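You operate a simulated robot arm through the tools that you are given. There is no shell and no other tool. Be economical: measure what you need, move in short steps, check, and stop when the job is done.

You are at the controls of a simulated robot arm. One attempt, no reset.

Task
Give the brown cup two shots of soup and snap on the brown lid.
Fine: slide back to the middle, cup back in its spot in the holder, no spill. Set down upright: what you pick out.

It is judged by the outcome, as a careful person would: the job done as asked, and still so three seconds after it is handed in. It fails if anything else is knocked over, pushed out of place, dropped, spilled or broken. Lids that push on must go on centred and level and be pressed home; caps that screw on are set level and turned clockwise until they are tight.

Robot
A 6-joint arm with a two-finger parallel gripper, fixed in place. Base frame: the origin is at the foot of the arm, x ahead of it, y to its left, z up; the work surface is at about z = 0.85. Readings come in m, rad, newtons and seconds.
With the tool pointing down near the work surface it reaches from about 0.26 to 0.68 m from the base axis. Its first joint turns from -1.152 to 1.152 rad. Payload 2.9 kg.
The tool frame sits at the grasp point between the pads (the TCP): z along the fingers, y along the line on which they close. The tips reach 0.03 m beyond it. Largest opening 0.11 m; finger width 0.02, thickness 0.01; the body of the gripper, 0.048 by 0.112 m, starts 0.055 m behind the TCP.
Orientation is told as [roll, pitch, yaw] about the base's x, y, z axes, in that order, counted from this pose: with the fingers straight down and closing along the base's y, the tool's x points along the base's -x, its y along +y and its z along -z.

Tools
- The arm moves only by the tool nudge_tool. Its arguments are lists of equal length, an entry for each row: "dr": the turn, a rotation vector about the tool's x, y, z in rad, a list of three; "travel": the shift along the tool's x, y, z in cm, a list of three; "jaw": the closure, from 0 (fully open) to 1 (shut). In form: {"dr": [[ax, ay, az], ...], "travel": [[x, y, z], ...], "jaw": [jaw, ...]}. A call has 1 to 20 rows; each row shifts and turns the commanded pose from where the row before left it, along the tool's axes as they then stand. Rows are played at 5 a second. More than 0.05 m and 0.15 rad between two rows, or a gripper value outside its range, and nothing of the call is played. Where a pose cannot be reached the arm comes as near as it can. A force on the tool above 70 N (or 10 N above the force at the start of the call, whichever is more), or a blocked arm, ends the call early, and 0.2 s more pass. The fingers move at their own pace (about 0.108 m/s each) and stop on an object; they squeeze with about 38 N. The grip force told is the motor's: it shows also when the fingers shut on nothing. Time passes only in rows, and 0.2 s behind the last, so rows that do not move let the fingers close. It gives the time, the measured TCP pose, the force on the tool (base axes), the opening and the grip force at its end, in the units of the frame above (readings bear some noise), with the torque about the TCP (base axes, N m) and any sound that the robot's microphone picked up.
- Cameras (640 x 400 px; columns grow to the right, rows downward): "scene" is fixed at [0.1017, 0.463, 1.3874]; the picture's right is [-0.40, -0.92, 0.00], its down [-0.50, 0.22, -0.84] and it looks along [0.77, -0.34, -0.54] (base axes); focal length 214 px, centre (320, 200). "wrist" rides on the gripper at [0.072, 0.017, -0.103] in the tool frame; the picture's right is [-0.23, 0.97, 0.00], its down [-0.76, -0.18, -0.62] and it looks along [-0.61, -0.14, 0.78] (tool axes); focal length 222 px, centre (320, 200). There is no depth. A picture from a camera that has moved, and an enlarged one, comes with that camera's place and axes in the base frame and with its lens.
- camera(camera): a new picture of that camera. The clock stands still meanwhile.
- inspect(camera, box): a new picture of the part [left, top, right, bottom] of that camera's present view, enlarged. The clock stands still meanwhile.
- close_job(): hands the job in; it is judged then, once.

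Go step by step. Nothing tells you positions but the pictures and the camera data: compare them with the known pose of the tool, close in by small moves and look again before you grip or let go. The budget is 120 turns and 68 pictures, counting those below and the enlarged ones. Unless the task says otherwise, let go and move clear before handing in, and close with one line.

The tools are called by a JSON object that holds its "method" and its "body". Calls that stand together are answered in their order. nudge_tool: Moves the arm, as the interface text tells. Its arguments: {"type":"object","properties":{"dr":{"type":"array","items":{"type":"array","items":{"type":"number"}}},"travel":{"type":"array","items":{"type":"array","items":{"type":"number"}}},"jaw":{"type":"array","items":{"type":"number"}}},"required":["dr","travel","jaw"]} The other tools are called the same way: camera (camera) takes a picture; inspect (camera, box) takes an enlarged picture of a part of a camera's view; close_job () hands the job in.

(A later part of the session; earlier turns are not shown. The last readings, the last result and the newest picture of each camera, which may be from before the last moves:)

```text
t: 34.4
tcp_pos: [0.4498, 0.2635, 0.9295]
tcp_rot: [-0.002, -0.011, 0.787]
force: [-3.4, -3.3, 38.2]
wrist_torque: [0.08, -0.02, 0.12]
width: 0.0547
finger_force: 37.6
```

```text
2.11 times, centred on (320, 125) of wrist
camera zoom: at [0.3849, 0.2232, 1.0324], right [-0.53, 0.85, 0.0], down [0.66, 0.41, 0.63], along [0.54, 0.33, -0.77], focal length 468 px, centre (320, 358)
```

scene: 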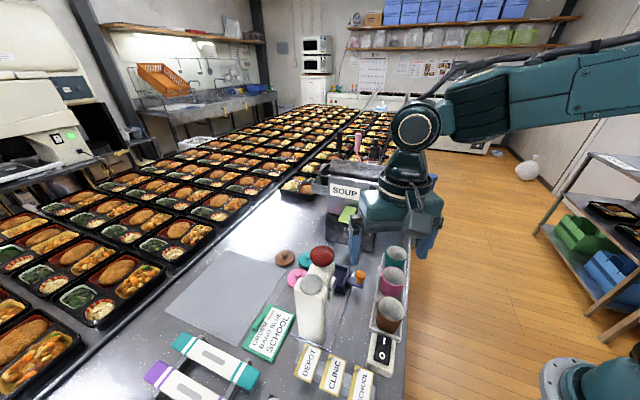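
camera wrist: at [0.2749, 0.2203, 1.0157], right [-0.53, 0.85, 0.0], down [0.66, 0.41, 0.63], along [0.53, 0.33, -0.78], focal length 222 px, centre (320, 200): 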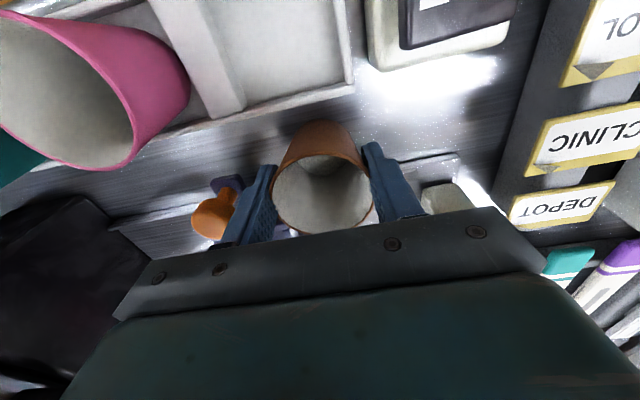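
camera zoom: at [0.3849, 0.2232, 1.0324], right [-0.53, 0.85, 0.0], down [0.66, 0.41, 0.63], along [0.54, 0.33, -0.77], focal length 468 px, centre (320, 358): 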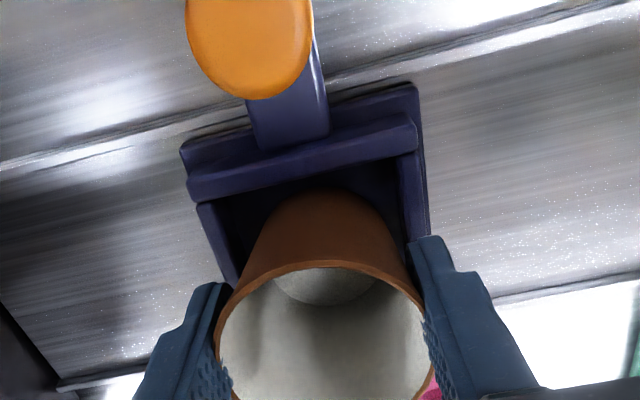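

Seated on the tray floor. Ease the load, open and rise, then look.

{"method": "nudge_tool", "body": {"dr": [[0, 0, 0], [0, 0, 0], [0, 0, 0], [0, 0, 0], [0, 0, 0], [0, 0, 0], [0, 0, 0], [0, 0, 0]], "travel": [[0, 0, -0.3], [0, 0, 0], [0, 0, 0], [0, 0, 0], [0, 0, -2], [0, 0, -4], [0, 0, -4], [3, 0, 0]], "jaw": [1, 0.25, 0.25, 0.25, 0.25, 0.25, 0.25, 0.25]}}

{"method": "camera", "body": {"camera": "wrist"}}

{"method": "inspect", "body": {"camera": "scene", "box": [270, 190, 430, 310]}}

```text
t: 36.2
tcp_pos: [0.4276, 0.242, 1.0264]
tcp_rot: [-0.002, -0.003, 0.786]
force: [0.0, -0.6, -0.7]
wrist_torque: [0.04, 0.0, 0.0]
width: 0.0826
finger_force: 0.0
```

```text
27 pictures are left
camera wrist: at [0.3638, 0.2024, 1.1308], right [-0.53, 0.85, 0.0], down [0.66, 0.41, 0.63], along [0.53, 0.33, -0.78], focal length 222 px, centre (320, 200)
```

wrist: 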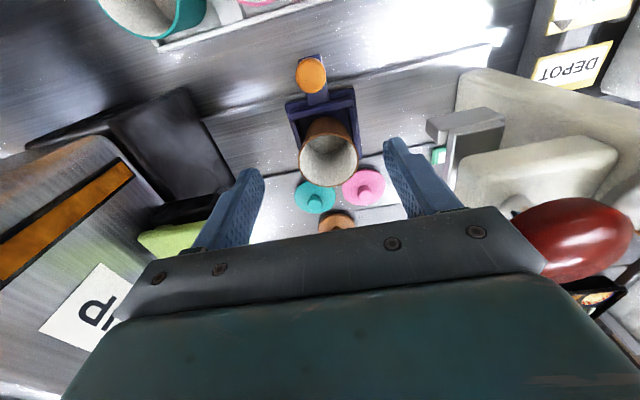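

```text
3.33 times, centred on (350, 250) of scene
camera zoom: at [0.1017, 0.4631, 1.3874], right [-0.4, -0.92, 0.0], down [-0.5, 0.22, -0.84], along [0.77, -0.34, -0.54], focal length 715 px, centre (220, 33)
```

zoom: 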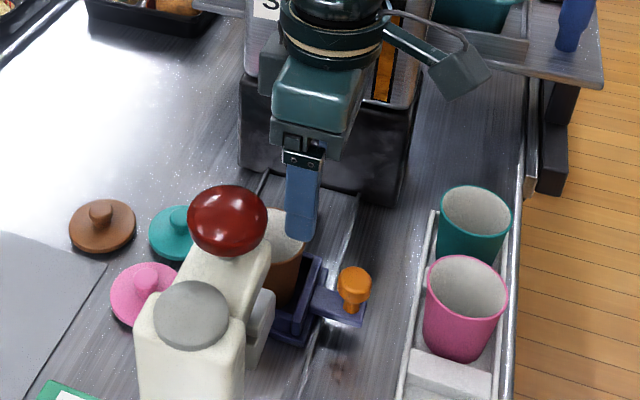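

The cup stands in the slide. Next: lower closed fingers behind the orange knob (press side) and push the slide toward the nozzle.

{"method": "nudge_tool", "body": {"dr": [[0, 0, 0], [0, 0, 0], [0, 0, 0], [0, 0, 0], [0, 0, 0], [0, 0, 0]], "travel": [[3.8, 0, 0], [0, 3.1, 0], [0, 0, 4], [0, 0, 4], [0, 0, 2.8], [0, 0, 0]], "jaw": [0.5, 1, 1, 1, 1, 1]}}

{"method": "camera", "body": {"camera": "wrist"}}

```text
t: 37.6
tcp_pos: [0.3777, 0.2373, 0.9211]
tcp_rot: [-0.003, -0.003, 0.785]
force: [0.2, -0.1, 0.6]
wrist_torque: [-0.01, -0.01, 0.02]
width: 0.0002
finger_force: 37.6
```

```text
25 pictures are left
camera wrist: at [0.3141, 0.1977, 1.0251], right [-0.53, 0.85, 0.0], down [0.66, 0.41, 0.63], along [0.53, 0.33, -0.78], focal length 222 px, centre (320, 200)
```

wrist: 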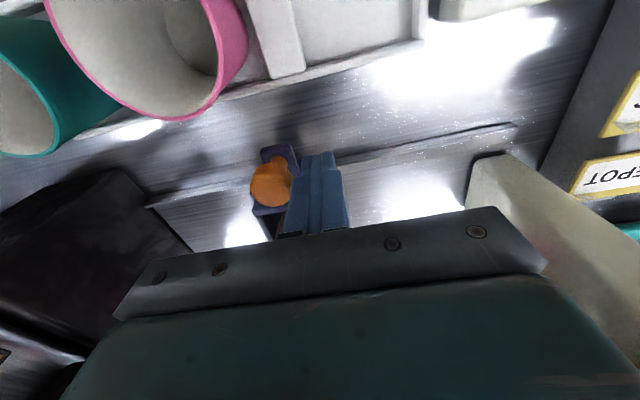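

The fingers are aligned beside the knob. Push toward the nozzle.

{"method": "nudge_tool", "body": {"dr": [[0, 0, 0], [0, 0, 0], [0, 0, 0], [0, 0, 0], [0, 0, 0], [0, 0, 0], [0, 0, 0], [0, 0, 0], [0, 0, 0], [0, 0, 0]], "travel": [[0, -1.2, 0], [0, -1.2, 0], [0, -1.2, 0], [0, -1.2, 0], [0, -1.2, 0], [0, -1.2, 0], [0, -1.2, 0], [0, -1.2, 0], [0, -1, 0], [0, 0, 0]], "jaw": [1, 1, 1, 1, 1, 1, 1, 1, 1, 1]}}

{"method": "inspect", "body": {"camera": "scene", "box": [270, 180, 430, 300]}}

```text
t: 39.8
tcp_pos: [0.4535, 0.1617, 0.9219]
tcp_rot: [-0.002, -0.004, 0.786]
force: [0.1, -0.7, -0.2]
wrist_torque: [-0.02, 0.01, -0.01]
width: 0.0002
finger_force: 37.7
```

```text
3.33 times, centred on (350, 240) of scene
camera zoom: at [0.1017, 0.463, 1.3874], right [-0.4, -0.92, 0.0], down [-0.5, 0.22, -0.84], along [0.77, -0.34, -0.54], focal length 715 px, centre (220, 67)
```

zoom: 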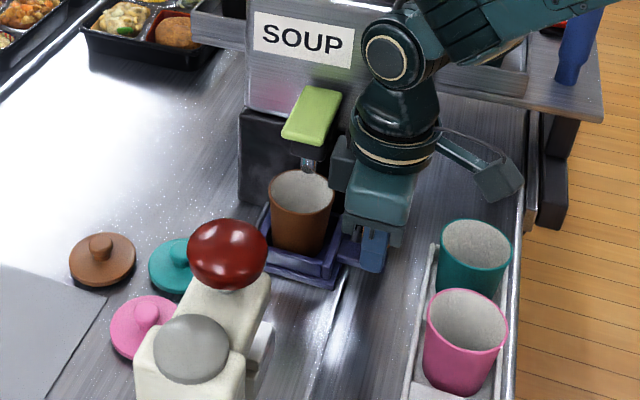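

The cup is nearly under the nozzle. Push a little further to feel for an end stop.

{"method": "nudge_tool", "body": {"dr": [[0, 0, 0], [0, 0, 0]], "travel": [[0, -0.4, 0], [0, 0, 0]], "jaw": [1, 1]}}

{"method": "inspect", "body": {"camera": "scene", "box": [310, 190, 390, 270]}}

```text
t: 40.4
tcp_pos: [0.4561, 0.1589, 0.9218]
tcp_rot: [-0.001, -0.004, 0.786]
force: [-0.1, -0.5, 0.7]
wrist_torque: [-0.03, 0.04, 0.0]
width: 0.0002
finger_force: 37.7
```

```text
5.00 times, centred on (350, 230) of scene
camera zoom: at [0.1017, 0.463, 1.3874], right [-0.4, -0.92, 0.0], down [-0.5, 0.22, -0.84], along [0.77, -0.34, -0.54], focal length 1072 px, centre (170, 50)
```

zoom: 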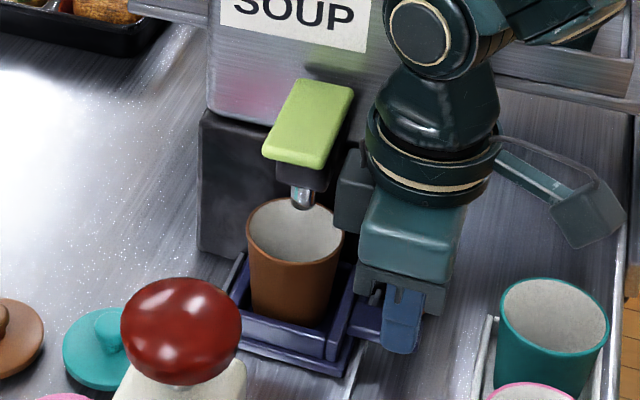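

The nozzle looks still slightly ahead of the cup centre. Push on in small steps, watching for the stop.

{"method": "nudge_tool", "body": {"dr": [[0, 0, 0], [0, 0, 0], [0, 0, 0]], "travel": [[0, -0.4, 0], [0, -0.4, 0], [0, 0, 0]], "jaw": [1, 1, 1]}}

{"method": "inspect", "body": {"camera": "scene", "box": [310, 190, 390, 270]}}

```text
t: 41.2
tcp_pos: [0.4568, 0.1558, 0.9214]
tcp_rot: [0.005, 0.0, 0.793]
force: [-24.9, 21.5, 8.1]
wrist_torque: [0.36, 0.46, 0.0]
width: 0.0002
finger_force: 37.9
```

```text
5.00 times, centred on (350, 230) of scene
camera zoom: at [0.1009, 0.4636, 1.3873], right [-0.4, -0.92, 0.0], down [-0.5, 0.22, -0.84], along [0.77, -0.34, -0.54], focal length 1072 px, centre (170, 50)
```

zoom: 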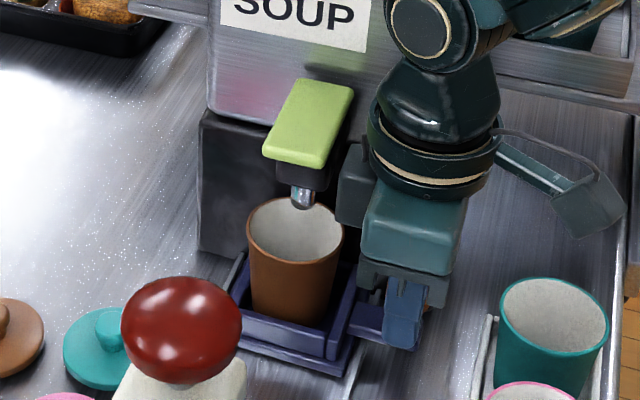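

End stop reached (about 33 N at the knob). Back off, rise, turn so the narrow side faces the machine, and go above the green lever pad (≈0.513, 0.202, top z≈1.016).

{"method": "nudge_tool", "body": {"dr": [[0, 0, 0], [0, 0, 0], [0, 0, 0], [0, 0, 0], [0, 0, 0], [0, 0, 0]], "travel": [[0, 1, 0], [0, 2.5, 0], [0, 0, -4.7], [0, 0, -4.7], [0, 0, -4.7], [0, 0, -4.7]], "jaw": [1, 1, 1, 1, 1, 1]}}

{"method": "nudge_tool", "body": {"dr": [[0, 0, 0.131], [0, 0, 0.131], [0, 0, 0.131], [0, 0, 0.131], [0, 0, 0.131], [0, 0, 0.131], [0, 0, 0.131], [0, 0, 0.131], [0, 0, 0.131], [0, 0, 0.131], [0, 0, 0.131], [0, 0, 0.13], [0, 0, 0], [0, 0, 0], [0, 0, 0]], "travel": [[0, 0, 0], [0, 0, 0], [0, 0, 0], [0, 0, 0], [0, 0, 0], [0, 0, 0], [0, 0, 0], [0, 0, 0], [0, 0, 0], [0, 0, 0], [0, 0, 0], [0, 0, 0], [0, 3.6, 0], [-3, 3.6, 0], [-1.2, 0, 0]], "jaw": [1, 1, 1, 1, 1, 1, 1, 1, 1, 1, 1, 1, 1, 1, 1]}}

{"method": "inspect", "body": {"camera": "wrist", "box": [220, 30, 500, 230]}}

{"method": "inspect", "body": {"camera": "scene", "box": [290, 150, 410, 270]}}

```text
t: 42.6
tcp_pos: [0.4363, 0.1799, 1.1074]
tcp_rot: [-0.002, -0.002, 0.785]
force: [1.1, -0.8, 0.5]
wrist_torque: [0.0, -0.01, 0.0]
width: 0.0002
finger_force: 37.5
```

```text
t: 45.8
tcp_pos: [0.5172, 0.1986, 1.1071]
tcp_rot: [0.004, -0.002, -0.787]
force: [1.0, -0.3, -0.4]
wrist_torque: [0.01, 0.03, 0.02]
width: 0.0
finger_force: 37.9
```

```text
2.00 times, centred on (360, 130) of wrist
camera zoom: at [0.4769, 0.2615, 1.2109], right [0.85, 0.53, 0.0], down [0.41, -0.67, 0.62], along [0.33, -0.53, -0.78], focal length 444 px, centre (240, 340)
```

zoom: 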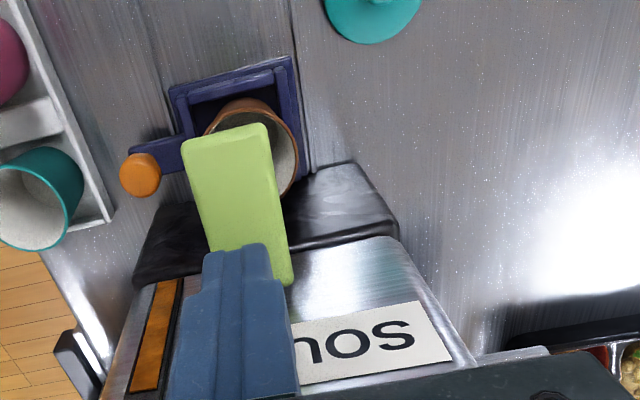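

```text
3.33 times, centred on (350, 210) of scene
camera zoom: at [0.1017, 0.4631, 1.3874], right [-0.4, -0.92, 0.0], down [-0.5, 0.22, -0.84], along [0.77, -0.34, -0.54], focal length 715 px, centre (220, 167)
```

zoom: 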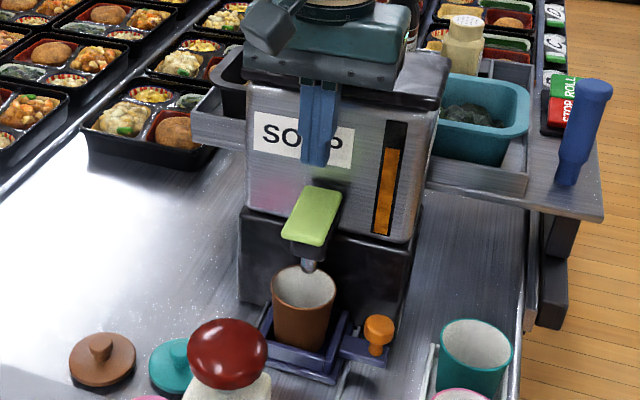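

The fingers are above the pad. Shift slightly to its front half and descend gently to feel the lever.

{"method": "nudge_tool", "body": {"dr": [[0, 0, 0], [0, 0, 0], [0, 0, 0], [0, 0, 0]], "travel": [[0.8, -0.2, 0], [0, 0, 3], [0, 0, 2.2], [0, 0, 0]], "jaw": [1, 1, 1, 1]}}

{"method": "nudge_tool", "body": {"dr": [[0, 0, 0], [0, 0, 0], [0, 0, 0]], "travel": [[0, 0, 0.5], [0, 0, 0.5], [0, 0, 0]], "jaw": [1, 1, 1]}}

```text
t: 46.8
tcp_pos: [0.5085, 0.2032, 1.058]
tcp_rot: [0.004, -0.002, -0.786]
force: [-0.1, -0.2, -0.7]
wrist_torque: [-0.02, -0.01, 0.01]
width: 0.0
finger_force: 37.7
```

```text
t: 47.6
tcp_pos: [0.5086, 0.2033, 1.0474]
tcp_rot: [0.004, -0.002, -0.787]
force: [-0.8, 1.8, 1.4]
wrist_torque: [0.02, 0.04, 0.0]
width: 0.0
finger_force: 37.5
```

Light contact starts near 1.047. Press further in small steps, listening for the shot.

{"method": "nudge_tool", "body": {"dr": [[0, 0, 0], [0, 0, 0], [0, 0, 0]], "travel": [[0, 0, 0.4], [0, 0, 0.4], [0, 0, 0]], "jaw": [1, 1, 1]}}

```text
t: 48.4
tcp_pos: [0.5088, 0.2023, 1.0455]
tcp_rot: [0.013, -0.007, -0.787]
force: [-17.0, -5.7, 52.3]
wrist_torque: [-0.59, 0.22, 0.15]
width: 0.0
finger_force: 38.1
```

52 N with little travel. Check what happened.

{"method": "inspect", "body": {"camera": "scene", "box": [310, 180, 390, 260]}}

```text
5.00 times, centred on (350, 220) of scene
camera zoom: at [0.1003, 0.4626, 1.3877], right [-0.4, -0.92, 0.0], down [-0.49, 0.22, -0.84], along [0.77, -0.34, -0.54], focal length 1072 px, centre (170, 100)
```

zoom: 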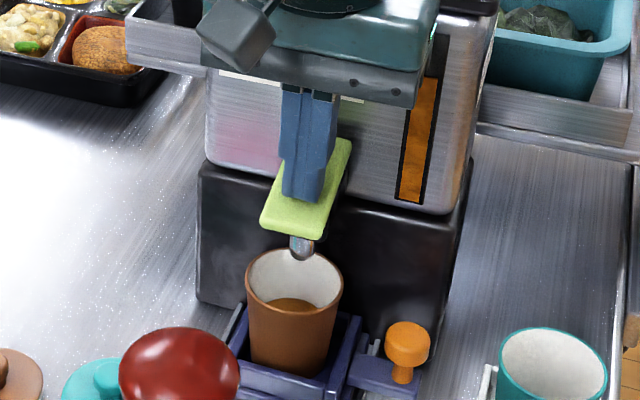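

One shot is in the cup. Release the lever fully, wait, and press a second time.

{"method": "nudge_tool", "body": {"dr": [[0, 0, 0], [0, 0, 0], [0, 0, 0], [0, 0, 0], [0, 0, 0]], "travel": [[0, 0, -1], [0, 0, -1], [0, 0, -0.5], [0, 0, 0], [0, 0, 0]], "jaw": [1, 1, 1, 1, 1]}}

{"method": "inspect", "body": {"camera": "scene", "box": [310, 180, 390, 260]}}

```text
t: 49.6
tcp_pos: [0.508, 0.2038, 1.0632]
tcp_rot: [0.005, -0.001, -0.787]
force: [-0.6, 0.6, -0.9]
wrist_torque: [-0.02, 0.0, -0.06]
width: 0.0
finger_force: 37.6
```

```text
5.00 times, centred on (350, 220) of scene
camera zoom: at [0.1017, 0.463, 1.3874], right [-0.4, -0.92, 0.0], down [-0.5, 0.22, -0.84], along [0.77, -0.34, -0.54], focal length 1072 px, centre (170, 100)
```

zoom: 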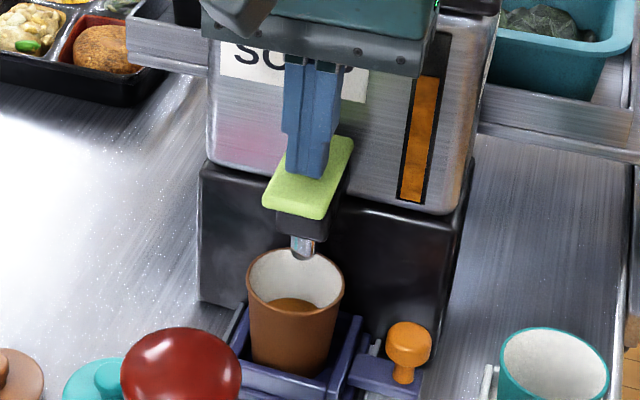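

The lever is back up. Second press, then release.

{"method": "nudge_tool", "body": {"dr": [[0, 0, 0], [0, 0, 0], [0, 0, 0], [0, 0, 0], [0, 0, 0]], "travel": [[0, 0, 1], [0, 0, 0.7], [0, 0, 0.4], [0, 0, 0.3], [0, 0, 0]], "jaw": [1, 1, 1, 1, 1]}}

{"method": "nudge_tool", "body": {"dr": [[0, 0, 0], [0, 0, 0], [0, 0, 0], [0, 0, 0], [0, 0, 0]], "travel": [[0, 0, -1], [0, 0, -2], [0, 0, -4], [0, 0, 0], [0, 0, 0]], "jaw": [1, 1, 1, 1, 1]}}

{"method": "inspect", "body": {"camera": "scene", "box": [310, 180, 390, 260]}}

```text
t: 50.8
tcp_pos: [0.5073, 0.2028, 1.0463]
tcp_rot: [0.013, -0.005, -0.785]
force: [-23.2, 5.6, 50.9]
wrist_torque: [-0.18, 0.33, -0.25]
width: 0.0
finger_force: 37.9
```

```text
t: 52.0
tcp_pos: [0.5094, 0.2011, 1.1113]
tcp_rot: [0.003, -0.001, -0.787]
force: [-0.4, 0.4, 1.0]
wrist_torque: [-0.02, 0.05, 0.02]
width: 0.0
finger_force: 37.7
```

```text
5.00 times, centred on (350, 220) of scene
camera zoom: at [0.1017, 0.463, 1.3874], right [-0.4, -0.92, 0.0], down [-0.5, 0.22, -0.84], along [0.77, -0.34, -0.54], focal length 1072 px, centre (170, 100)
```

zoom: 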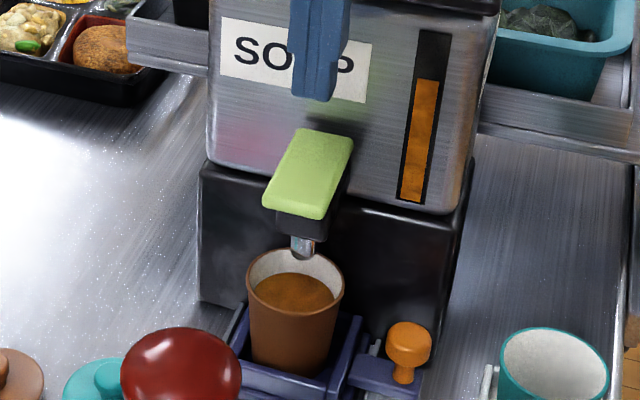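

Two shots are in the cup. Now I'll hook the slide's knob from the machine side with one finger of the open gripper and pull it back slowly. First get into position above and check.

{"method": "nudge_tool", "body": {"dr": [[0, 0, 0], [0, 0, 0], [0, 0, -0.131], [0, 0, -0.131], [0, 0, -0.131], [0, 0, -0.131], [0, 0, -0.131], [0, 0, -0.131], [0, 0, -0.131], [0, 0, -0.131], [0, 0, -0.131], [0, 0, -0.131], [0, 0, -0.131], [0, 0, -0.131], [0, 0, 0], [0, 0, 0], [0, 0, 0]], "travel": [[1, -3.3, 0], [1, -3.4, 0], [0, 0, 0], [0, 0, 0], [0, 0, 0], [0, 0, 0], [0, 0, 0], [0, 0, 0], [0, 0, 0], [0, 0, 0], [0, 0, 0], [0, 0, 0], [0, 0, 0], [0, 0, 0], [0, 0, 4.5], [0, 0, 4.5], [0, 0, 4.5]], "jaw": [1, 1, 1, 1, 1, 1, 1, 1, 1, 1, 1, 1, 1, 0, 0, 0, 0]}}

{"method": "camera", "body": {"camera": "wrist"}}

```text
t: 55.6
tcp_pos: [0.447, 0.1687, 0.9747]
tcp_rot: [-0.003, -0.002, 0.787]
force: [0.6, -0.4, -0.2]
wrist_torque: [-0.01, 0.02, -0.03]
width: 0.1101
finger_force: 0.1
```

```text
16 pictures are left
camera wrist: at [0.3837, 0.1292, 1.0788], right [-0.53, 0.85, 0.0], down [0.66, 0.41, 0.63], along [0.53, 0.33, -0.78], focal length 222 px, centre (320, 200)
```

wrist: 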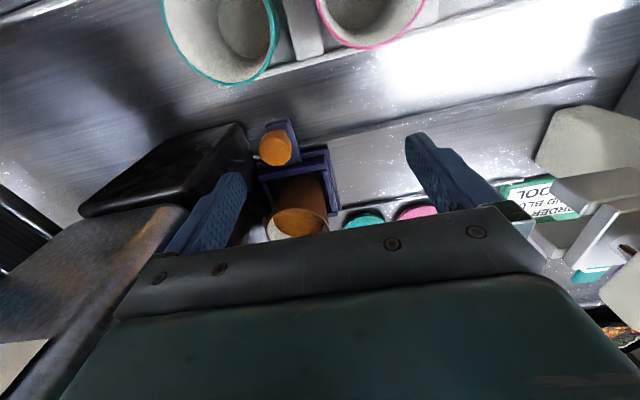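

Knob at (0.472, 0.140); the machine-side finger fits between knob and machine. Descend and pull slowly.

{"method": "nudge_tool", "body": {"dr": [[0, 0, 0], [0, 0, 0], [0, 0, 0]], "travel": [[0, 0, 3], [0, 0, 2.3], [0, 0, 0]], "jaw": [0, 0, 0]}}

{"method": "nudge_tool", "body": {"dr": [[0, 0, 0], [0, 0, 0], [0, 0, 0], [0, 0, 0], [0, 0, 0], [0, 0, 0], [0, 0, 0], [0, 0, 0], [0, 0, 0], [0, 0, 0], [0, 0, 0], [0, 0, 0], [0, 0, 0], [0, 0, 0], [0, 0, 0], [0, 0, 0], [0, 0, 0], [0, 0, 0], [0, 0, 0], [0, 0, 0]], "travel": [[0, 0.2, 0], [0, 0.2, 0], [0, 0.3, 0], [0, 0.4, 0], [0, 0.5, 0], [0, 0.6, 0], [0, 0.7, 0], [0, 0.7, 0], [0, 0.7, 0], [0, 0.7, 0], [0, 0.7, 0], [0, 0.7, 0], [0, 0.7, 0], [0, 0.7, 0], [0, 0.7, 0], [0, 0.6, 0], [0, 0.5, 0], [0, 0.4, 0], [0, 0.3, 0], [0, 0.2, 0]], "jaw": [0, 0, 0, 0, 0, 0, 0, 0, 0, 0, 0, 0, 0, 0, 0, 0, 0, 0, 0, 0]}}

{"method": "camera", "body": {"camera": "wrist"}}

```text
t: 56.4
tcp_pos: [0.4455, 0.1692, 0.9219]
tcp_rot: [-0.002, -0.003, 0.786]
force: [0.3, 0.8, -0.3]
wrist_torque: [0.02, 0.0, -0.01]
width: 0.1101
finger_force: 0.0
```

```text
t: 60.6
tcp_pos: [0.3732, 0.2445, 0.9219]
tcp_rot: [-0.003, -0.004, 0.788]
force: [0.5, 0.2, -0.7]
wrist_torque: [-0.02, -0.01, 0.01]
width: 0.1101
finger_force: 0.1
```

```text
15 pictures are left
camera wrist: at [0.3102, 0.2047, 1.0258], right [-0.53, 0.85, 0.0], down [0.66, 0.41, 0.63], along [0.53, 0.33, -0.78], focal length 222 px, centre (320, 200)
```

wrist: 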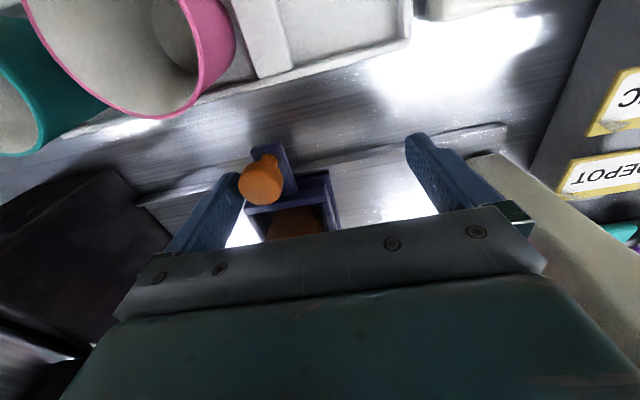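

The slide is back at mid-travel with the cup. Free the finger, rise, and move toward the brown lid for a look.

{"method": "nudge_tool", "body": {"dr": [[0, 0, 0], [0, 0, 0], [0, 0, 0], [0, 0, 0], [0, 0, 0], [0, 0, 0], [0, 0, 0], [0, 0, 0], [0, 0, 0], [0, 0, 0], [0, 0, 0], [0, 0, 0]], "travel": [[0, -0.4, 0], [0, 0, -4.2], [0, 0, -4.2], [0, 0, -4.2], [0, 0, -4.2], [-4, -1.1, 0], [-4, -1.1, 0], [-4, -1.1, 0], [-4, -1.1, 0], [-4, -1, 0], [0, 0, 4], [0, 0, 0]], "jaw": [0, 0, 0, 0, 0.5, 0.5, 0.5, 0.5, 0.5, 0.5, 0.5, 0.5]}}

{"method": "camera", "body": {"camera": "wrist"}}

```text
t: 63.2
tcp_pos: [0.5471, 0.3386, 1.0492]
tcp_rot: [-0.002, -0.003, 0.785]
force: [1.3, -0.5, 0.1]
wrist_torque: [0.02, 0.01, 0.0]
width: 0.055
finger_force: 0.1
out of reach, approached as far as the arm can: row 10
```

```text
14 pictures are left
camera wrist: at [0.4829, 0.2996, 1.1531], right [-0.53, 0.85, 0.0], down [0.66, 0.41, 0.63], along [0.53, 0.33, -0.78], focal length 222 px, centre (320, 200)
```

wrist: 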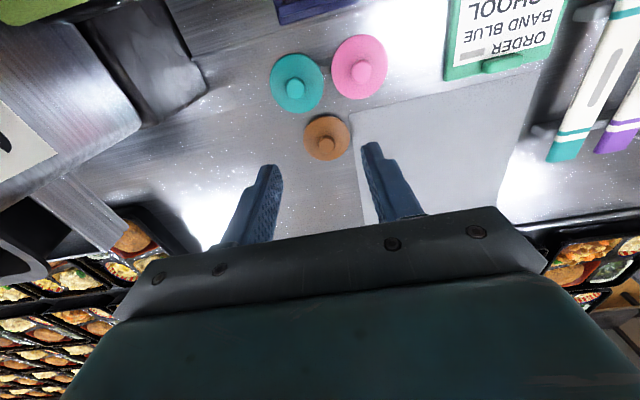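

Brown lid at about (0.584, 0.372), at the edge of reach. I'll align the tool radially, lean the tips outward by 0.15 rad (kept for placing, so the lid stays level), and approach.

{"method": "nudge_tool", "body": {"dr": [[0, 0, 0.109], [0, 0, 0.109], [0, -0.075, 0], [0, -0.075, 0], [0, 0, 0], [0, 0, 0], [0, 0, 0], [0, 0, 0], [0, 0, 0], [0, 0, 0]], "travel": [[0, 0, 0], [0, 0, 0], [0, 0, 0], [0, 0, 0], [0.6, 0, 3.9], [0.6, 0, 3.9], [0.6, 0, 3.9], [-2.4, 0.4, 0.4], [-2.4, 0.4, 0.4], [0, 0, 0]], "jaw": [0.5, 0.5, 0.5, 0.5, 0.5, 0.5, 0.5, 0.5, 0.5, 0.5]}}

{"method": "camera", "body": {"camera": "wrist"}}

```text
t: 65.4
tcp_pos: [0.583, 0.3733, 0.9307]
tcp_rot: [-0.003, -0.155, 0.567]
force: [-0.1, 0.3, 0.6]
wrist_torque: [-0.01, -0.03, 0.02]
width: 0.0551
finger_force: 0.1
```

```text
13 pictures are left
camera wrist: at [0.5003, 0.3404, 1.0222], right [-0.33, 0.94, 0.03], down [0.65, 0.2, 0.73], along [0.68, 0.27, -0.68], focal length 222 px, centre (320, 200)
```

wrist: 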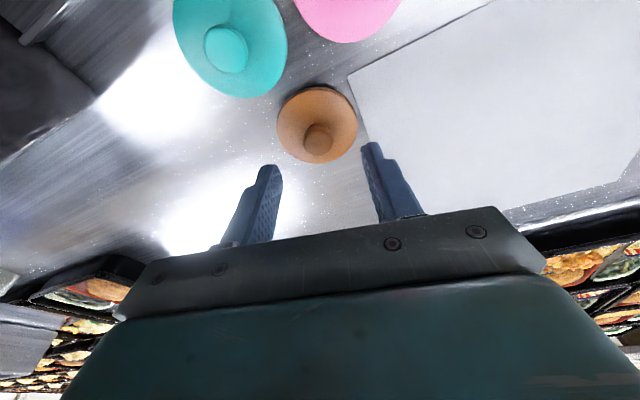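

Lid knob at about (0.579, 0.3726). Descend around it and close.

{"method": "nudge_tool", "body": {"dr": [[0, 0, 0], [0, 0, 0], [0, 0, 0], [0, 0, 0], [0, 0, 0], [0, 0, 0]], "travel": [[0.5, 0, 1.8], [0.4, 0, 1.6], [0, 0, 0], [0, 0, 0], [0, 0, 0], [0, 0, 0]], "jaw": [0.5, 0.5, 0.5, 0.8, 1, 1]}}

{"method": "inspect", "body": {"camera": "wrist", "box": [240, 60, 400, 220]}}

```text
t: 66.8
tcp_pos: [0.5792, 0.3708, 0.8951]
tcp_rot: [-0.002, -0.152, 0.569]
force: [0.1, 0.2, -0.9]
wrist_torque: [-0.01, 0.01, 0.01]
width: 0.0152
finger_force: 38.2
```

```text
2.50 times, centred on (320, 140) of wrist
camera zoom: at [0.4972, 0.3377, 0.9871], right [-0.33, 0.94, 0.03], down [0.65, 0.2, 0.73], along [0.68, 0.27, -0.68], focal length 555 px, centre (320, 350)
```

zoom: 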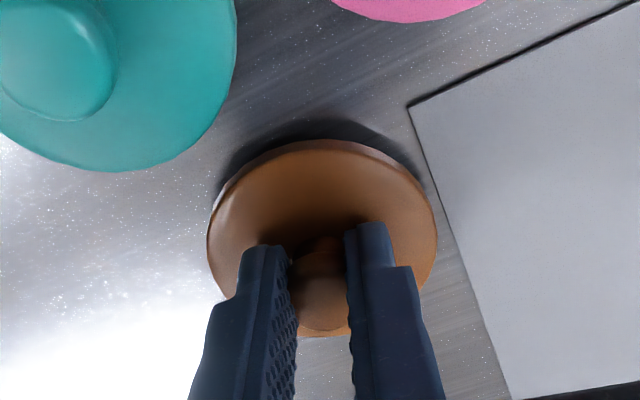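

Lid gripped by its knob (15 mm). Lift and carry it over the cup at a safe height.

{"method": "nudge_tool", "body": {"dr": [[0, 0, 0], [0, 0, 0], [0, 0, 0], [0, 0, 0], [0, 0, 0], [0, 0, 0], [0, 0, 0], [0, 0, 0]], "travel": [[-0.3, 0, -2], [1.53, 0, -3.27], [1.95, 0, -3.83], [2.52, 0, -3.42], [3.07, -0.66, -0.46], [3.07, -0.66, -0.46], [3.0, -0.66, -0.46], [0, 0, 0]], "jaw": [1, 1, 1, 1, 1, 1, 1, 1]}}

{"method": "inspect", "body": {"camera": "wrist", "box": [200, 20, 440, 220]}}

{"method": "inspect", "body": {"camera": "scene", "box": [290, 200, 390, 300]}}

```text
t: 68.6
tcp_pos: [0.446, 0.2626, 1.0105]
tcp_rot: [0.0, -0.156, 0.569]
force: [0.4, 0.3, -0.4]
wrist_torque: [0.01, 0.01, 0.04]
width: 0.0148
finger_force: 38.0
```

```text
2.00 times, centred on (320, 120) of wrist
camera zoom: at [0.3638, 0.2291, 1.1024], right [-0.33, 0.94, 0.03], down [0.65, 0.2, 0.73], along [0.68, 0.27, -0.68], focal length 444 px, centre (320, 360)
```

zoom: 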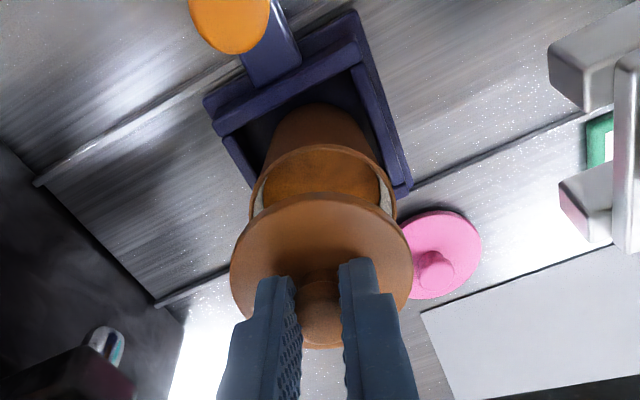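

```text
4.00 times, centred on (340, 250) of scene
camera zoom: at [0.1017, 0.463, 1.3874], right [-0.4, -0.92, 0.0], down [-0.5, 0.22, -0.84], along [0.77, -0.34, -0.54], focal length 858 px, centre (240, 0)
```

zoom: 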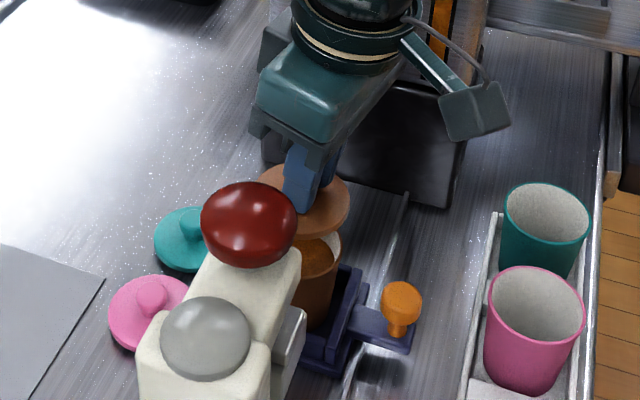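

The lid and cup rim look centred on each other in this view. Lower to just above the rim and re-check.

{"method": "nudge_tool", "body": {"dr": [[0, 0, 0], [0, 0, 0], [0, 0, 0]], "travel": [[0.23, 0, 1.5], [0.17, 0, 1.1], [0, 0, 0]], "jaw": [1, 1, 1]}}

{"method": "inspect", "body": {"camera": "wrist", "box": [240, 60, 400, 200]}}

{"method": "inspect", "body": {"camera": "scene", "box": [320, 220, 380, 280]}}

```text
t: 69.4
tcp_pos: [0.4477, 0.2643, 0.9844]
tcp_rot: [-0.001, -0.153, 0.569]
force: [-1.0, -0.4, -0.4]
wrist_torque: [0.03, -0.02, 0.01]
width: 0.0145
finger_force: 37.8
```

```text
2.86 times, centred on (320, 130) of wrist
camera zoom: at [0.3647, 0.2299, 1.0757], right [-0.33, 0.94, 0.03], down [0.65, 0.2, 0.73], along [0.68, 0.27, -0.68], focal length 635 px, centre (320, 400)
```

zoom: 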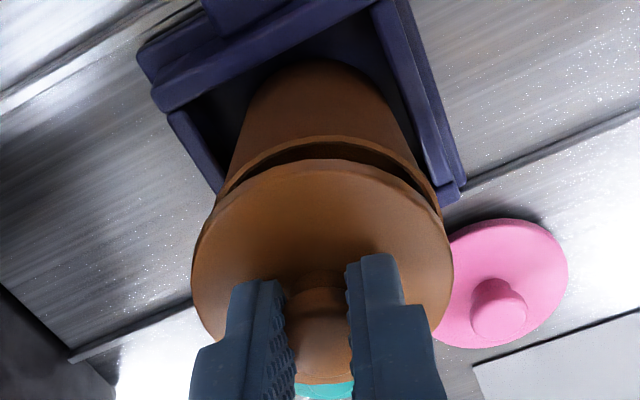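

```text
6.67 times, centred on (350, 250) of scene
camera zoom: at [0.1017, 0.463, 1.3874], right [-0.4, -0.92, 0.0], down [-0.5, 0.22, -0.84], along [0.77, -0.34, -0.54], focal length 1430 px, centre (120, -133)
```

zoom: 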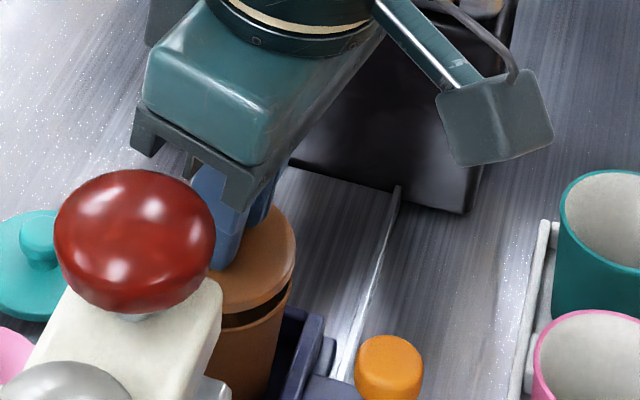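

Nearly concentric; shift about 1.5 mm sideways and 1 mm outward, then lower onto the rim gently.

{"method": "nudge_tool", "body": {"dr": [[0, 0, 0], [0, 0, 0], [0, 0, 0], [0, 0, 0]], "travel": [[-0.08, 0.15, 0], [0.06, 0, 0.4], [0.06, 0, 0.4], [0, 0, 0]], "jaw": [1, 1, 1, 1]}}

{"method": "nudge_tool", "body": {"dr": [[0, 0, 0], [0, 0, 0]], "travel": [[0.05, 0, 0.3], [0, 0, 0]], "jaw": [1, 1]}}

```text
t: 70.4
tcp_pos: [0.4466, 0.2645, 0.9745]
tcp_rot: [-0.003, -0.149, 0.569]
force: [-11.2, -9.0, 6.8]
wrist_torque: [-0.72, 0.8, -0.06]
width: 0.0177
finger_force: 38.2
heard: snap
```

```text
t: 71.0
tcp_pos: [0.4486, 0.2655, 0.9751]
tcp_rot: [-0.001, -0.157, 0.568]
force: [-15.7, -12.6, 34.2]
wrist_torque: [-0.6, 0.67, -0.06]
width: 0.0181
finger_force: 37.7
```

A snap was heard. Ease off the load and look at the lid.

{"method": "nudge_tool", "body": {"dr": [[0, 0, 0], [0, 0, 0]], "travel": [[-0.05, 0, -0.35], [0, 0, 0]], "jaw": [1, 1]}}

{"method": "inspect", "body": {"camera": "wrist", "box": [240, 60, 400, 200]}}

```text
t: 71.6
tcp_pos: [0.4486, 0.2655, 0.9749]
tcp_rot: [0.001, -0.154, 0.569]
force: [-3.0, -2.5, 6.9]
wrist_torque: [-0.1, 0.1, -0.01]
width: 0.0179
finger_force: 37.9
```

```text
2.86 times, centred on (320, 130) of wrist
camera zoom: at [0.366, 0.2322, 1.0672], right [-0.34, 0.94, 0.03], down [0.65, 0.2, 0.73], along [0.68, 0.27, -0.68], focal length 635 px, centre (320, 400)
```

zoom: 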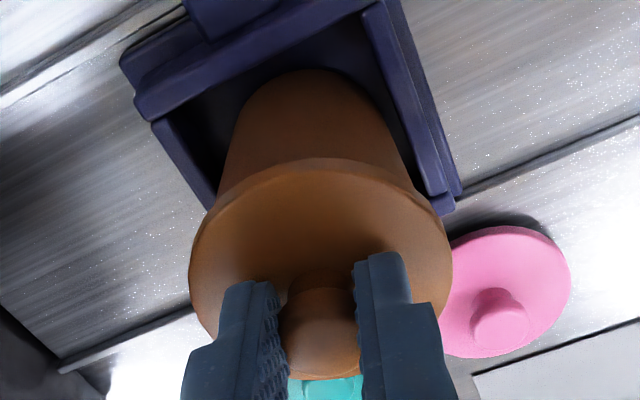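

The lid sits on the rim without a gap. Release it, back off along the tool, and straighten the tool for a check and a confirming press.

{"method": "nudge_tool", "body": {"dr": [[0, 0, 0], [0, 0, 0], [0, 0, 0], [0, 0, 0], [0, 0, 0], [0, 0.077, 0], [0, 0.077, 0], [0, 0, -0.108], [0, 0, -0.109], [0, 0, 0]], "travel": [[0, 0, 0], [0, 0, 0], [0, 0, -2], [0, 0, -3], [0, 0, 0], [0, 0, 0], [0, 0, 0], [0, 0, 0], [0, 0, 0], [0, 0, 0]], "jaw": [0.55, 0.55, 0.55, 0.55, 0.55, 0.55, 1, 1, 1, 1]}}

{"method": "camera", "body": {"camera": "wrist"}}

```text
t: 73.8
tcp_pos: [0.4411, 0.2599, 1.0253]
tcp_rot: [-0.002, 0.002, 0.788]
force: [-0.1, 0.6, -0.6]
wrist_torque: [-0.02, -0.01, 0.0]
width: 0.0001
finger_force: 38.0
```

```text
6 pictures are left
camera wrist: at [0.3786, 0.2215, 1.13], right [-0.53, 0.85, 0.0], down [0.66, 0.41, 0.62], along [0.53, 0.33, -0.78], focal length 222 px, centre (320, 200)
```

wrist: 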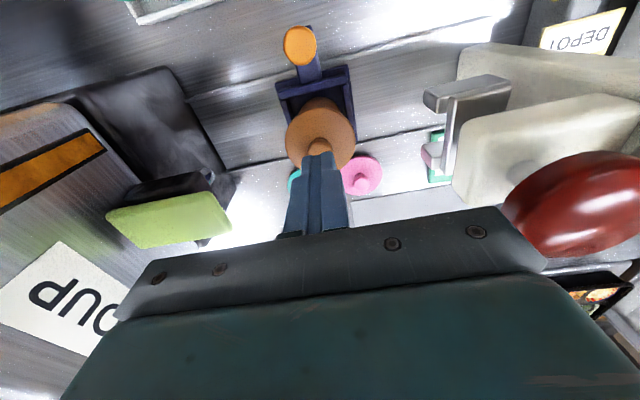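

The lid knob is at about (0.450, 0.265). Press vertically on it with the closed fingers to confirm it's home.

{"method": "nudge_tool", "body": {"dr": [[0, 0, 0], [0, 0, 0], [0, 0, 0]], "travel": [[-0.95, -0.3, 1.5], [0, 0, 2], [0, 0, 0]], "jaw": [1, 1, 1]}}

{"method": "nudge_tool", "body": {"dr": [[0, 0, 0], [0, 0, 0], [0, 0, 0]], "travel": [[0, 0, 0.4], [0, 0, 0.4], [0, 0, 0]], "jaw": [1, 1, 1]}}

```text
t: 74.6
tcp_pos: [0.4504, 0.2653, 0.9907]
tcp_rot: [-0.003, 0.002, 0.786]
force: [-0.3, -1.1, -1.3]
wrist_torque: [0.04, 0.01, -0.01]
width: 0.0003
finger_force: 37.4
```

```text
t: 75.4
tcp_pos: [0.4516, 0.2651, 0.9893]
tcp_rot: [-0.004, -0.011, 0.784]
force: [-7.7, -8.2, 51.7]
wrist_torque: [-0.29, 0.4, 0.0]
width: 0.0
finger_force: 37.7
```

Firm at 52 N with no give: the lid is home. Rise, open, and descend around the lidded cup to grip it (tips stay above the tray walls).

{"method": "nudge_tool", "body": {"dr": [[0, 0, 0], [0, 0.009, 0], [0, 0, 0], [0, 0, 0], [0, 0, 0], [0, 0, 0], [0, 0, 0], [0, 0, 0], [0, 0, 0]], "travel": [[0, 0, -2], [0, 0, -2.5], [0, 0, 0], [0, 0, 0], [0, 0, 4], [0, 0, 4], [0, 0, 1.6], [0, 0, 0], [0, 0, 0]], "jaw": [1, 1, 0.15, 0.15, 0.15, 0.15, 0.15, 0.15, 0.15]}}

{"method": "inspect", "body": {"camera": "wrist", "box": [220, 60, 420, 230]}}

```text
t: 77.4
tcp_pos: [0.4488, 0.2656, 0.9318]
tcp_rot: [-0.002, 0.01, 0.785]
force: [0.2, 0.4, 0.5]
wrist_torque: [-0.02, -0.01, -0.04]
width: 0.0934
finger_force: 0.1
```

```text
2.35 times, centred on (320, 145) of wrist
camera zoom: at [0.3872, 0.2263, 1.0369], right [-0.53, 0.85, 0.0], down [0.67, 0.42, 0.62], along [0.52, 0.32, -0.79], focal length 523 px, centre (320, 329)
```

zoom: 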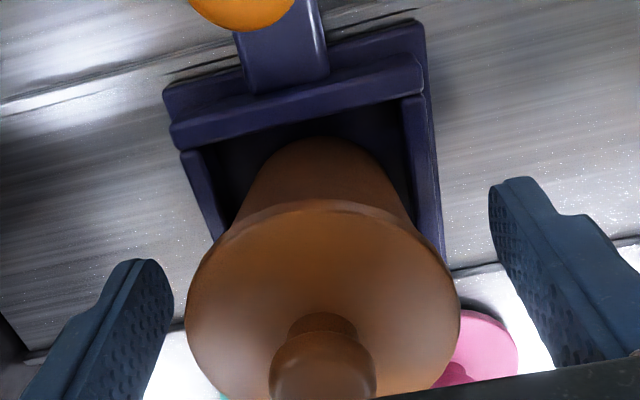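

The lid is level and centred. Close on it.

{"method": "nudge_tool", "body": {"dr": [[-0.002, -0.01, 0], [0, 0, 0], [0, 0, 0], [0, 0, 0]], "travel": [[0, 0, 0], [0, 0, 0], [0, 0, 0], [0, 0, 0]], "jaw": [0.15, 0.5, 1, 1]}}

{"method": "nudge_tool", "body": {"dr": [[0, 0, 0], [0, 0, 0], [0, 0, 0], [0, 0, 0]], "travel": [[0, 0, -0.5], [0, 0, -1], [0, 0, -1.5], [0, 0, 0]], "jaw": [1, 1, 1, 1]}}

{"method": "inspect", "body": {"camera": "wrist", "box": [200, 40, 440, 230]}}

```text
t: 78.4
tcp_pos: [0.4485, 0.265, 0.9319]
tcp_rot: [0.003, 0.001, 0.786]
force: [-1.2, -0.6, -0.9]
wrist_torque: [-0.04, -0.02, 0.03]
width: 0.0607
finger_force: 38.1
```

```text
t: 79.4
tcp_pos: [0.4491, 0.2652, 0.9614]
tcp_rot: [-0.002, 0.0, 0.786]
force: [0.5, -0.3, -0.8]
wrist_torque: [-0.01, -0.01, 0.0]
width: 0.0607
finger_force: 38.3
heard: snap
```

```text
2.11 times, centred on (320, 135) of wrist
camera zoom: at [0.3864, 0.2252, 1.0655], right [-0.53, 0.85, 0.0], down [0.66, 0.41, 0.62], along [0.53, 0.33, -0.78], focal length 468 px, centre (320, 337)
```

zoom: 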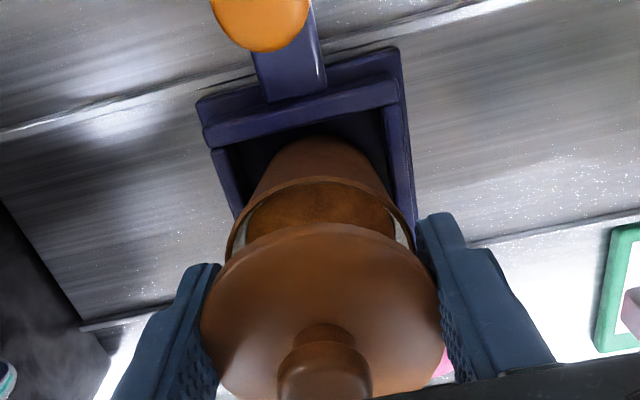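

The lid came off when lifted by its edge, so it can't carry the cup. New plan: rest the lid loosely, take it off by its knob, set it aside, carry the open cup slowly back to the rack, and snap the lid on there. First lower the lid gently without pressing and re-grip the knob.

{"method": "nudge_tool", "body": {"dr": [[0, 0, 0], [0, 0, 0], [0, 0, 0], [0, 0, 0], [0, 0, 0]], "travel": [[0, 0, 1], [0, 0, 1], [0, 0, 0.5], [0, 0, 0.1], [0, 0, 0]], "jaw": [1, 1, 1, 1, 1]}}

```text
t: 80.6
tcp_pos: [0.4499, 0.264, 0.9357]
tcp_rot: [0.002, 0.0, 0.786]
force: [0.5, -0.1, -0.1]
wrist_torque: [-0.04, 0.01, 0.01]
width: 0.0605
finger_force: 37.8
```

Just above the rim; a touch lower, then open, rise 4 cm and close on the knob.

{"method": "nudge_tool", "body": {"dr": [[0, 0, 0], [0, 0, 0]], "travel": [[0, 0, 0.15], [0, 0, 0]], "jaw": [1, 1]}}

{"method": "nudge_tool", "body": {"dr": [[0, 0, 0], [0, 0, 0], [0, 0, 0], [0, 0, 0], [0, 0, 0], [0, 0, 0], [0, 0, 0], [0, 0, 0], [0, 0, 0]], "travel": [[0, 0, 0], [0, 0, 0], [0, 0, -2], [0, 0, -2.1], [0, 0, 0], [0, 0, 0], [0, 0, 0], [0, 0, 0], [0, 0, 0]], "jaw": [0.2, 0.2, 0.2, 0.2, 0.3, 0.6, 0.9, 1, 1]}}

```text
t: 81.2
tcp_pos: [0.4494, 0.2643, 0.9353]
tcp_rot: [0.002, 0.001, 0.785]
force: [0.5, 0.6, -1.0]
wrist_torque: [0.03, -0.01, -0.03]
width: 0.0604
finger_force: 37.6
```

```text
t: 83.2
tcp_pos: [0.4487, 0.2653, 0.975]
tcp_rot: [0.001, 0.001, 0.786]
force: [-0.8, -0.8, 3.5]
wrist_torque: [-0.1, -0.06, -0.02]
width: 0.0148
finger_force: 38.0
heard: snap
```

Knob gripped, with another snap heard. Lift slowly a few millimetres to see whether the lid separates.

{"method": "nudge_tool", "body": {"dr": [[0, 0, 0], [0, 0, 0], [0, 0, 0], [0, 0, 0]], "travel": [[0, 0, -0.3], [0, 0, -0.3], [0, 0, -0.3], [0, 0, 0]], "jaw": [1, 1, 1, 1]}}

```text
t: 84.2
tcp_pos: [0.4493, 0.2643, 0.9845]
tcp_rot: [0.0, 0.0, 0.786]
force: [-1.0, -0.2, -1.3]
wrist_torque: [-0.03, 0.01, -0.03]
width: 0.0147
finger_force: 37.8
```

No new snap; check whether the cup is hanging on the lid.

{"method": "inspect", "body": {"camera": "wrist", "box": [240, 50, 400, 190]}}

```text
2.86 times, centred on (320, 120) of wrist
camera zoom: at [0.3863, 0.2247, 1.0886], right [-0.53, 0.85, 0.0], down [0.66, 0.41, 0.62], along [0.53, 0.33, -0.78], focal length 635 px, centre (320, 429)
```

zoom: 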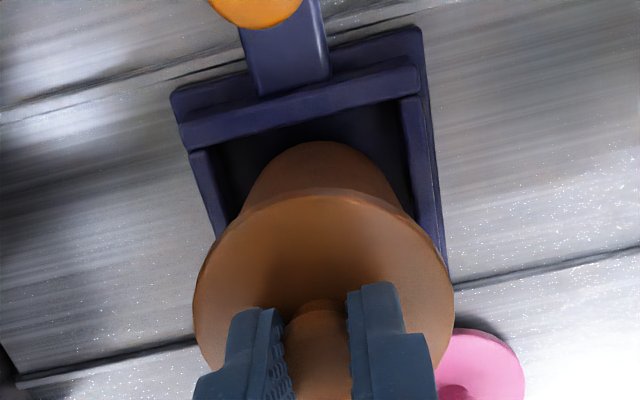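

The cup hangs from the latched lid and held during the lift. While it's still inside the pocket (safe), I'll test the hold with a few quicker small moves.

{"method": "nudge_tool", "body": {"dr": [[0, 0, 0], [0, 0, 0], [0, 0, 0], [0, 0, 0], [0, 0, 0], [0, 0, 0], [0, 0, 0], [0, 0, 0]], "travel": [[0, 0, -0.5], [0, 0, 0.4], [0, 0, -0.5], [0, 0, 0.4], [0.2, 0, 0], [-0.2, 0, 0], [0, 0, -0.3], [0, 0, 0]], "jaw": [1, 1, 1, 1, 1, 1, 1, 1]}}

```text
t: 86.0
tcp_pos: [0.4507, 0.2652, 0.9909]
tcp_rot: [0.0, 0.0, 0.785]
force: [0.2, 0.0, -0.9]
wrist_torque: [0.05, 0.04, -0.02]
width: 0.0147
finger_force: 38.1
```

The lid holds. Lift gently clear of the tray.

{"method": "nudge_tool", "body": {"dr": [[0, 0, 0], [0, 0, 0], [0, 0, 0], [0, 0, 0], [0, 0, 0], [0, 0, 0], [0, 0, 0], [0, 0, 0], [0, 0, 0], [0, 0, 0], [0, 0, 0], [0, 0, 0], [0, 0, 0], [0, 0, 0]], "travel": [[0, 0, -0.15], [0, 0, -0.25], [0, 0, -0.35], [0, 0, -0.4], [0, 0, -0.4], [0, 0, -0.4], [0, 0, -0.4], [0, 0, -0.4], [0, 0, -0.4], [0, 0, -0.4], [0, 0, -0.4], [0, 0, -0.3], [0, 0, -0.2], [0, 0, 0]], "jaw": [1, 1, 1, 1, 1, 1, 1, 1, 1, 1, 1, 1, 1, 1]}}

{"method": "inspect", "body": {"camera": "wrist", "box": [220, 20, 420, 210]}}

```text
t: 89.0
tcp_pos: [0.4498, 0.2634, 1.0341]
tcp_rot: [0.002, 0.001, 0.784]
force: [-0.5, -0.7, -0.2]
wrist_torque: [-0.01, -0.01, -0.02]
width: 0.018
finger_force: 38.3
```

```text
2.11 times, centred on (320, 115) of wrist
camera zoom: at [0.3865, 0.2245, 1.1377], right [-0.53, 0.85, 0.0], down [0.66, 0.41, 0.62], along [0.53, 0.33, -0.78], focal length 468 px, centre (320, 379)
```

zoom: 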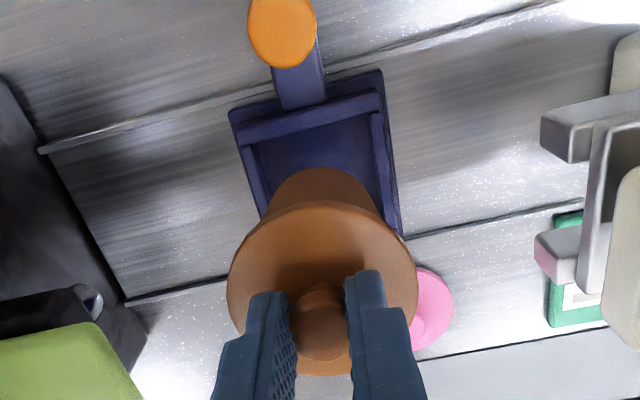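

The cup came up with the lid, but the jaw width went from 15 to 18 mm: the knob is slipping toward its head. I'll lower straight back into the pocket and re-grip deeper.

{"method": "nudge_tool", "body": {"dr": [[0, 0, 0], [0, 0, 0], [0, 0, 0], [0, 0, 0], [0, 0, 0], [0, 0, 0], [0, 0, 0], [0, 0, 0], [0, 0, 0], [0, 0, 0], [0, 0, 0], [0, 0, 0], [0, 0, 0], [0, 0, 0]], "travel": [[0.0, 0, 0.2], [0, 0, 0.4], [0, 0, 0.4], [0, 0, 0.4], [0, 0, 0.4], [0, 0, 0.4], [0, 0, 0.4], [0, 0, 0.4], [0, 0, 0.4], [0, 0, 0.4], [0, 0, 0.4], [0, 0, 0.4], [0, 0, 0.3], [0, 0, 0]], "jaw": [1, 1, 1, 1, 1, 1, 1, 1, 1, 1, 1, 1, 1, 1]}}

{"method": "nudge_tool", "body": {"dr": [[0, 0, 0], [0, 0, 0]], "travel": [[0, 0, 0.3], [0, 0, 0]], "jaw": [1, 1]}}

```text
t: 92.0
tcp_pos: [0.4501, 0.2634, 0.9853]
tcp_rot: [0.002, 0.0, 0.787]
force: [0.0, -0.6, -1.5]
wrist_torque: [-0.02, -0.04, -0.01]
width: 0.018
finger_force: 37.8
```

```text
t: 92.6
tcp_pos: [0.4502, 0.2636, 0.9819]
tcp_rot: [0.002, -0.001, 0.785]
force: [0.1, 0.8, -1.0]
wrist_torque: [0.01, 0.0, -0.02]
width: 0.0178
finger_force: 38.2
```

{"method": "nudge_tool", "body": {"dr": [[0, 0, 0], [0, 0, 0]], "travel": [[0, 0, 0.3], [0, 0, 0]], "jaw": [1, 1]}}

{"method": "nudge_tool", "body": {"dr": [[0, 0, 0], [0, 0, 0]], "travel": [[0, 0, 0.25], [0, 0, 0]], "jaw": [1, 1]}}

```text
t: 93.2
tcp_pos: [0.4499, 0.2633, 0.9783]
tcp_rot: [-0.001, 0.0, 0.786]
force: [-0.7, 0.1, -1.3]
wrist_torque: [0.0, 0.0, 0.0]
width: 0.018
finger_force: 37.8
```

```text
t: 93.8
tcp_pos: [0.4494, 0.2651, 0.9759]
tcp_rot: [0.0, 0.0, 0.785]
force: [-0.2, -1.0, 3.3]
wrist_torque: [-0.04, 0.05, -0.01]
width: 0.0184
finger_force: 37.7
```

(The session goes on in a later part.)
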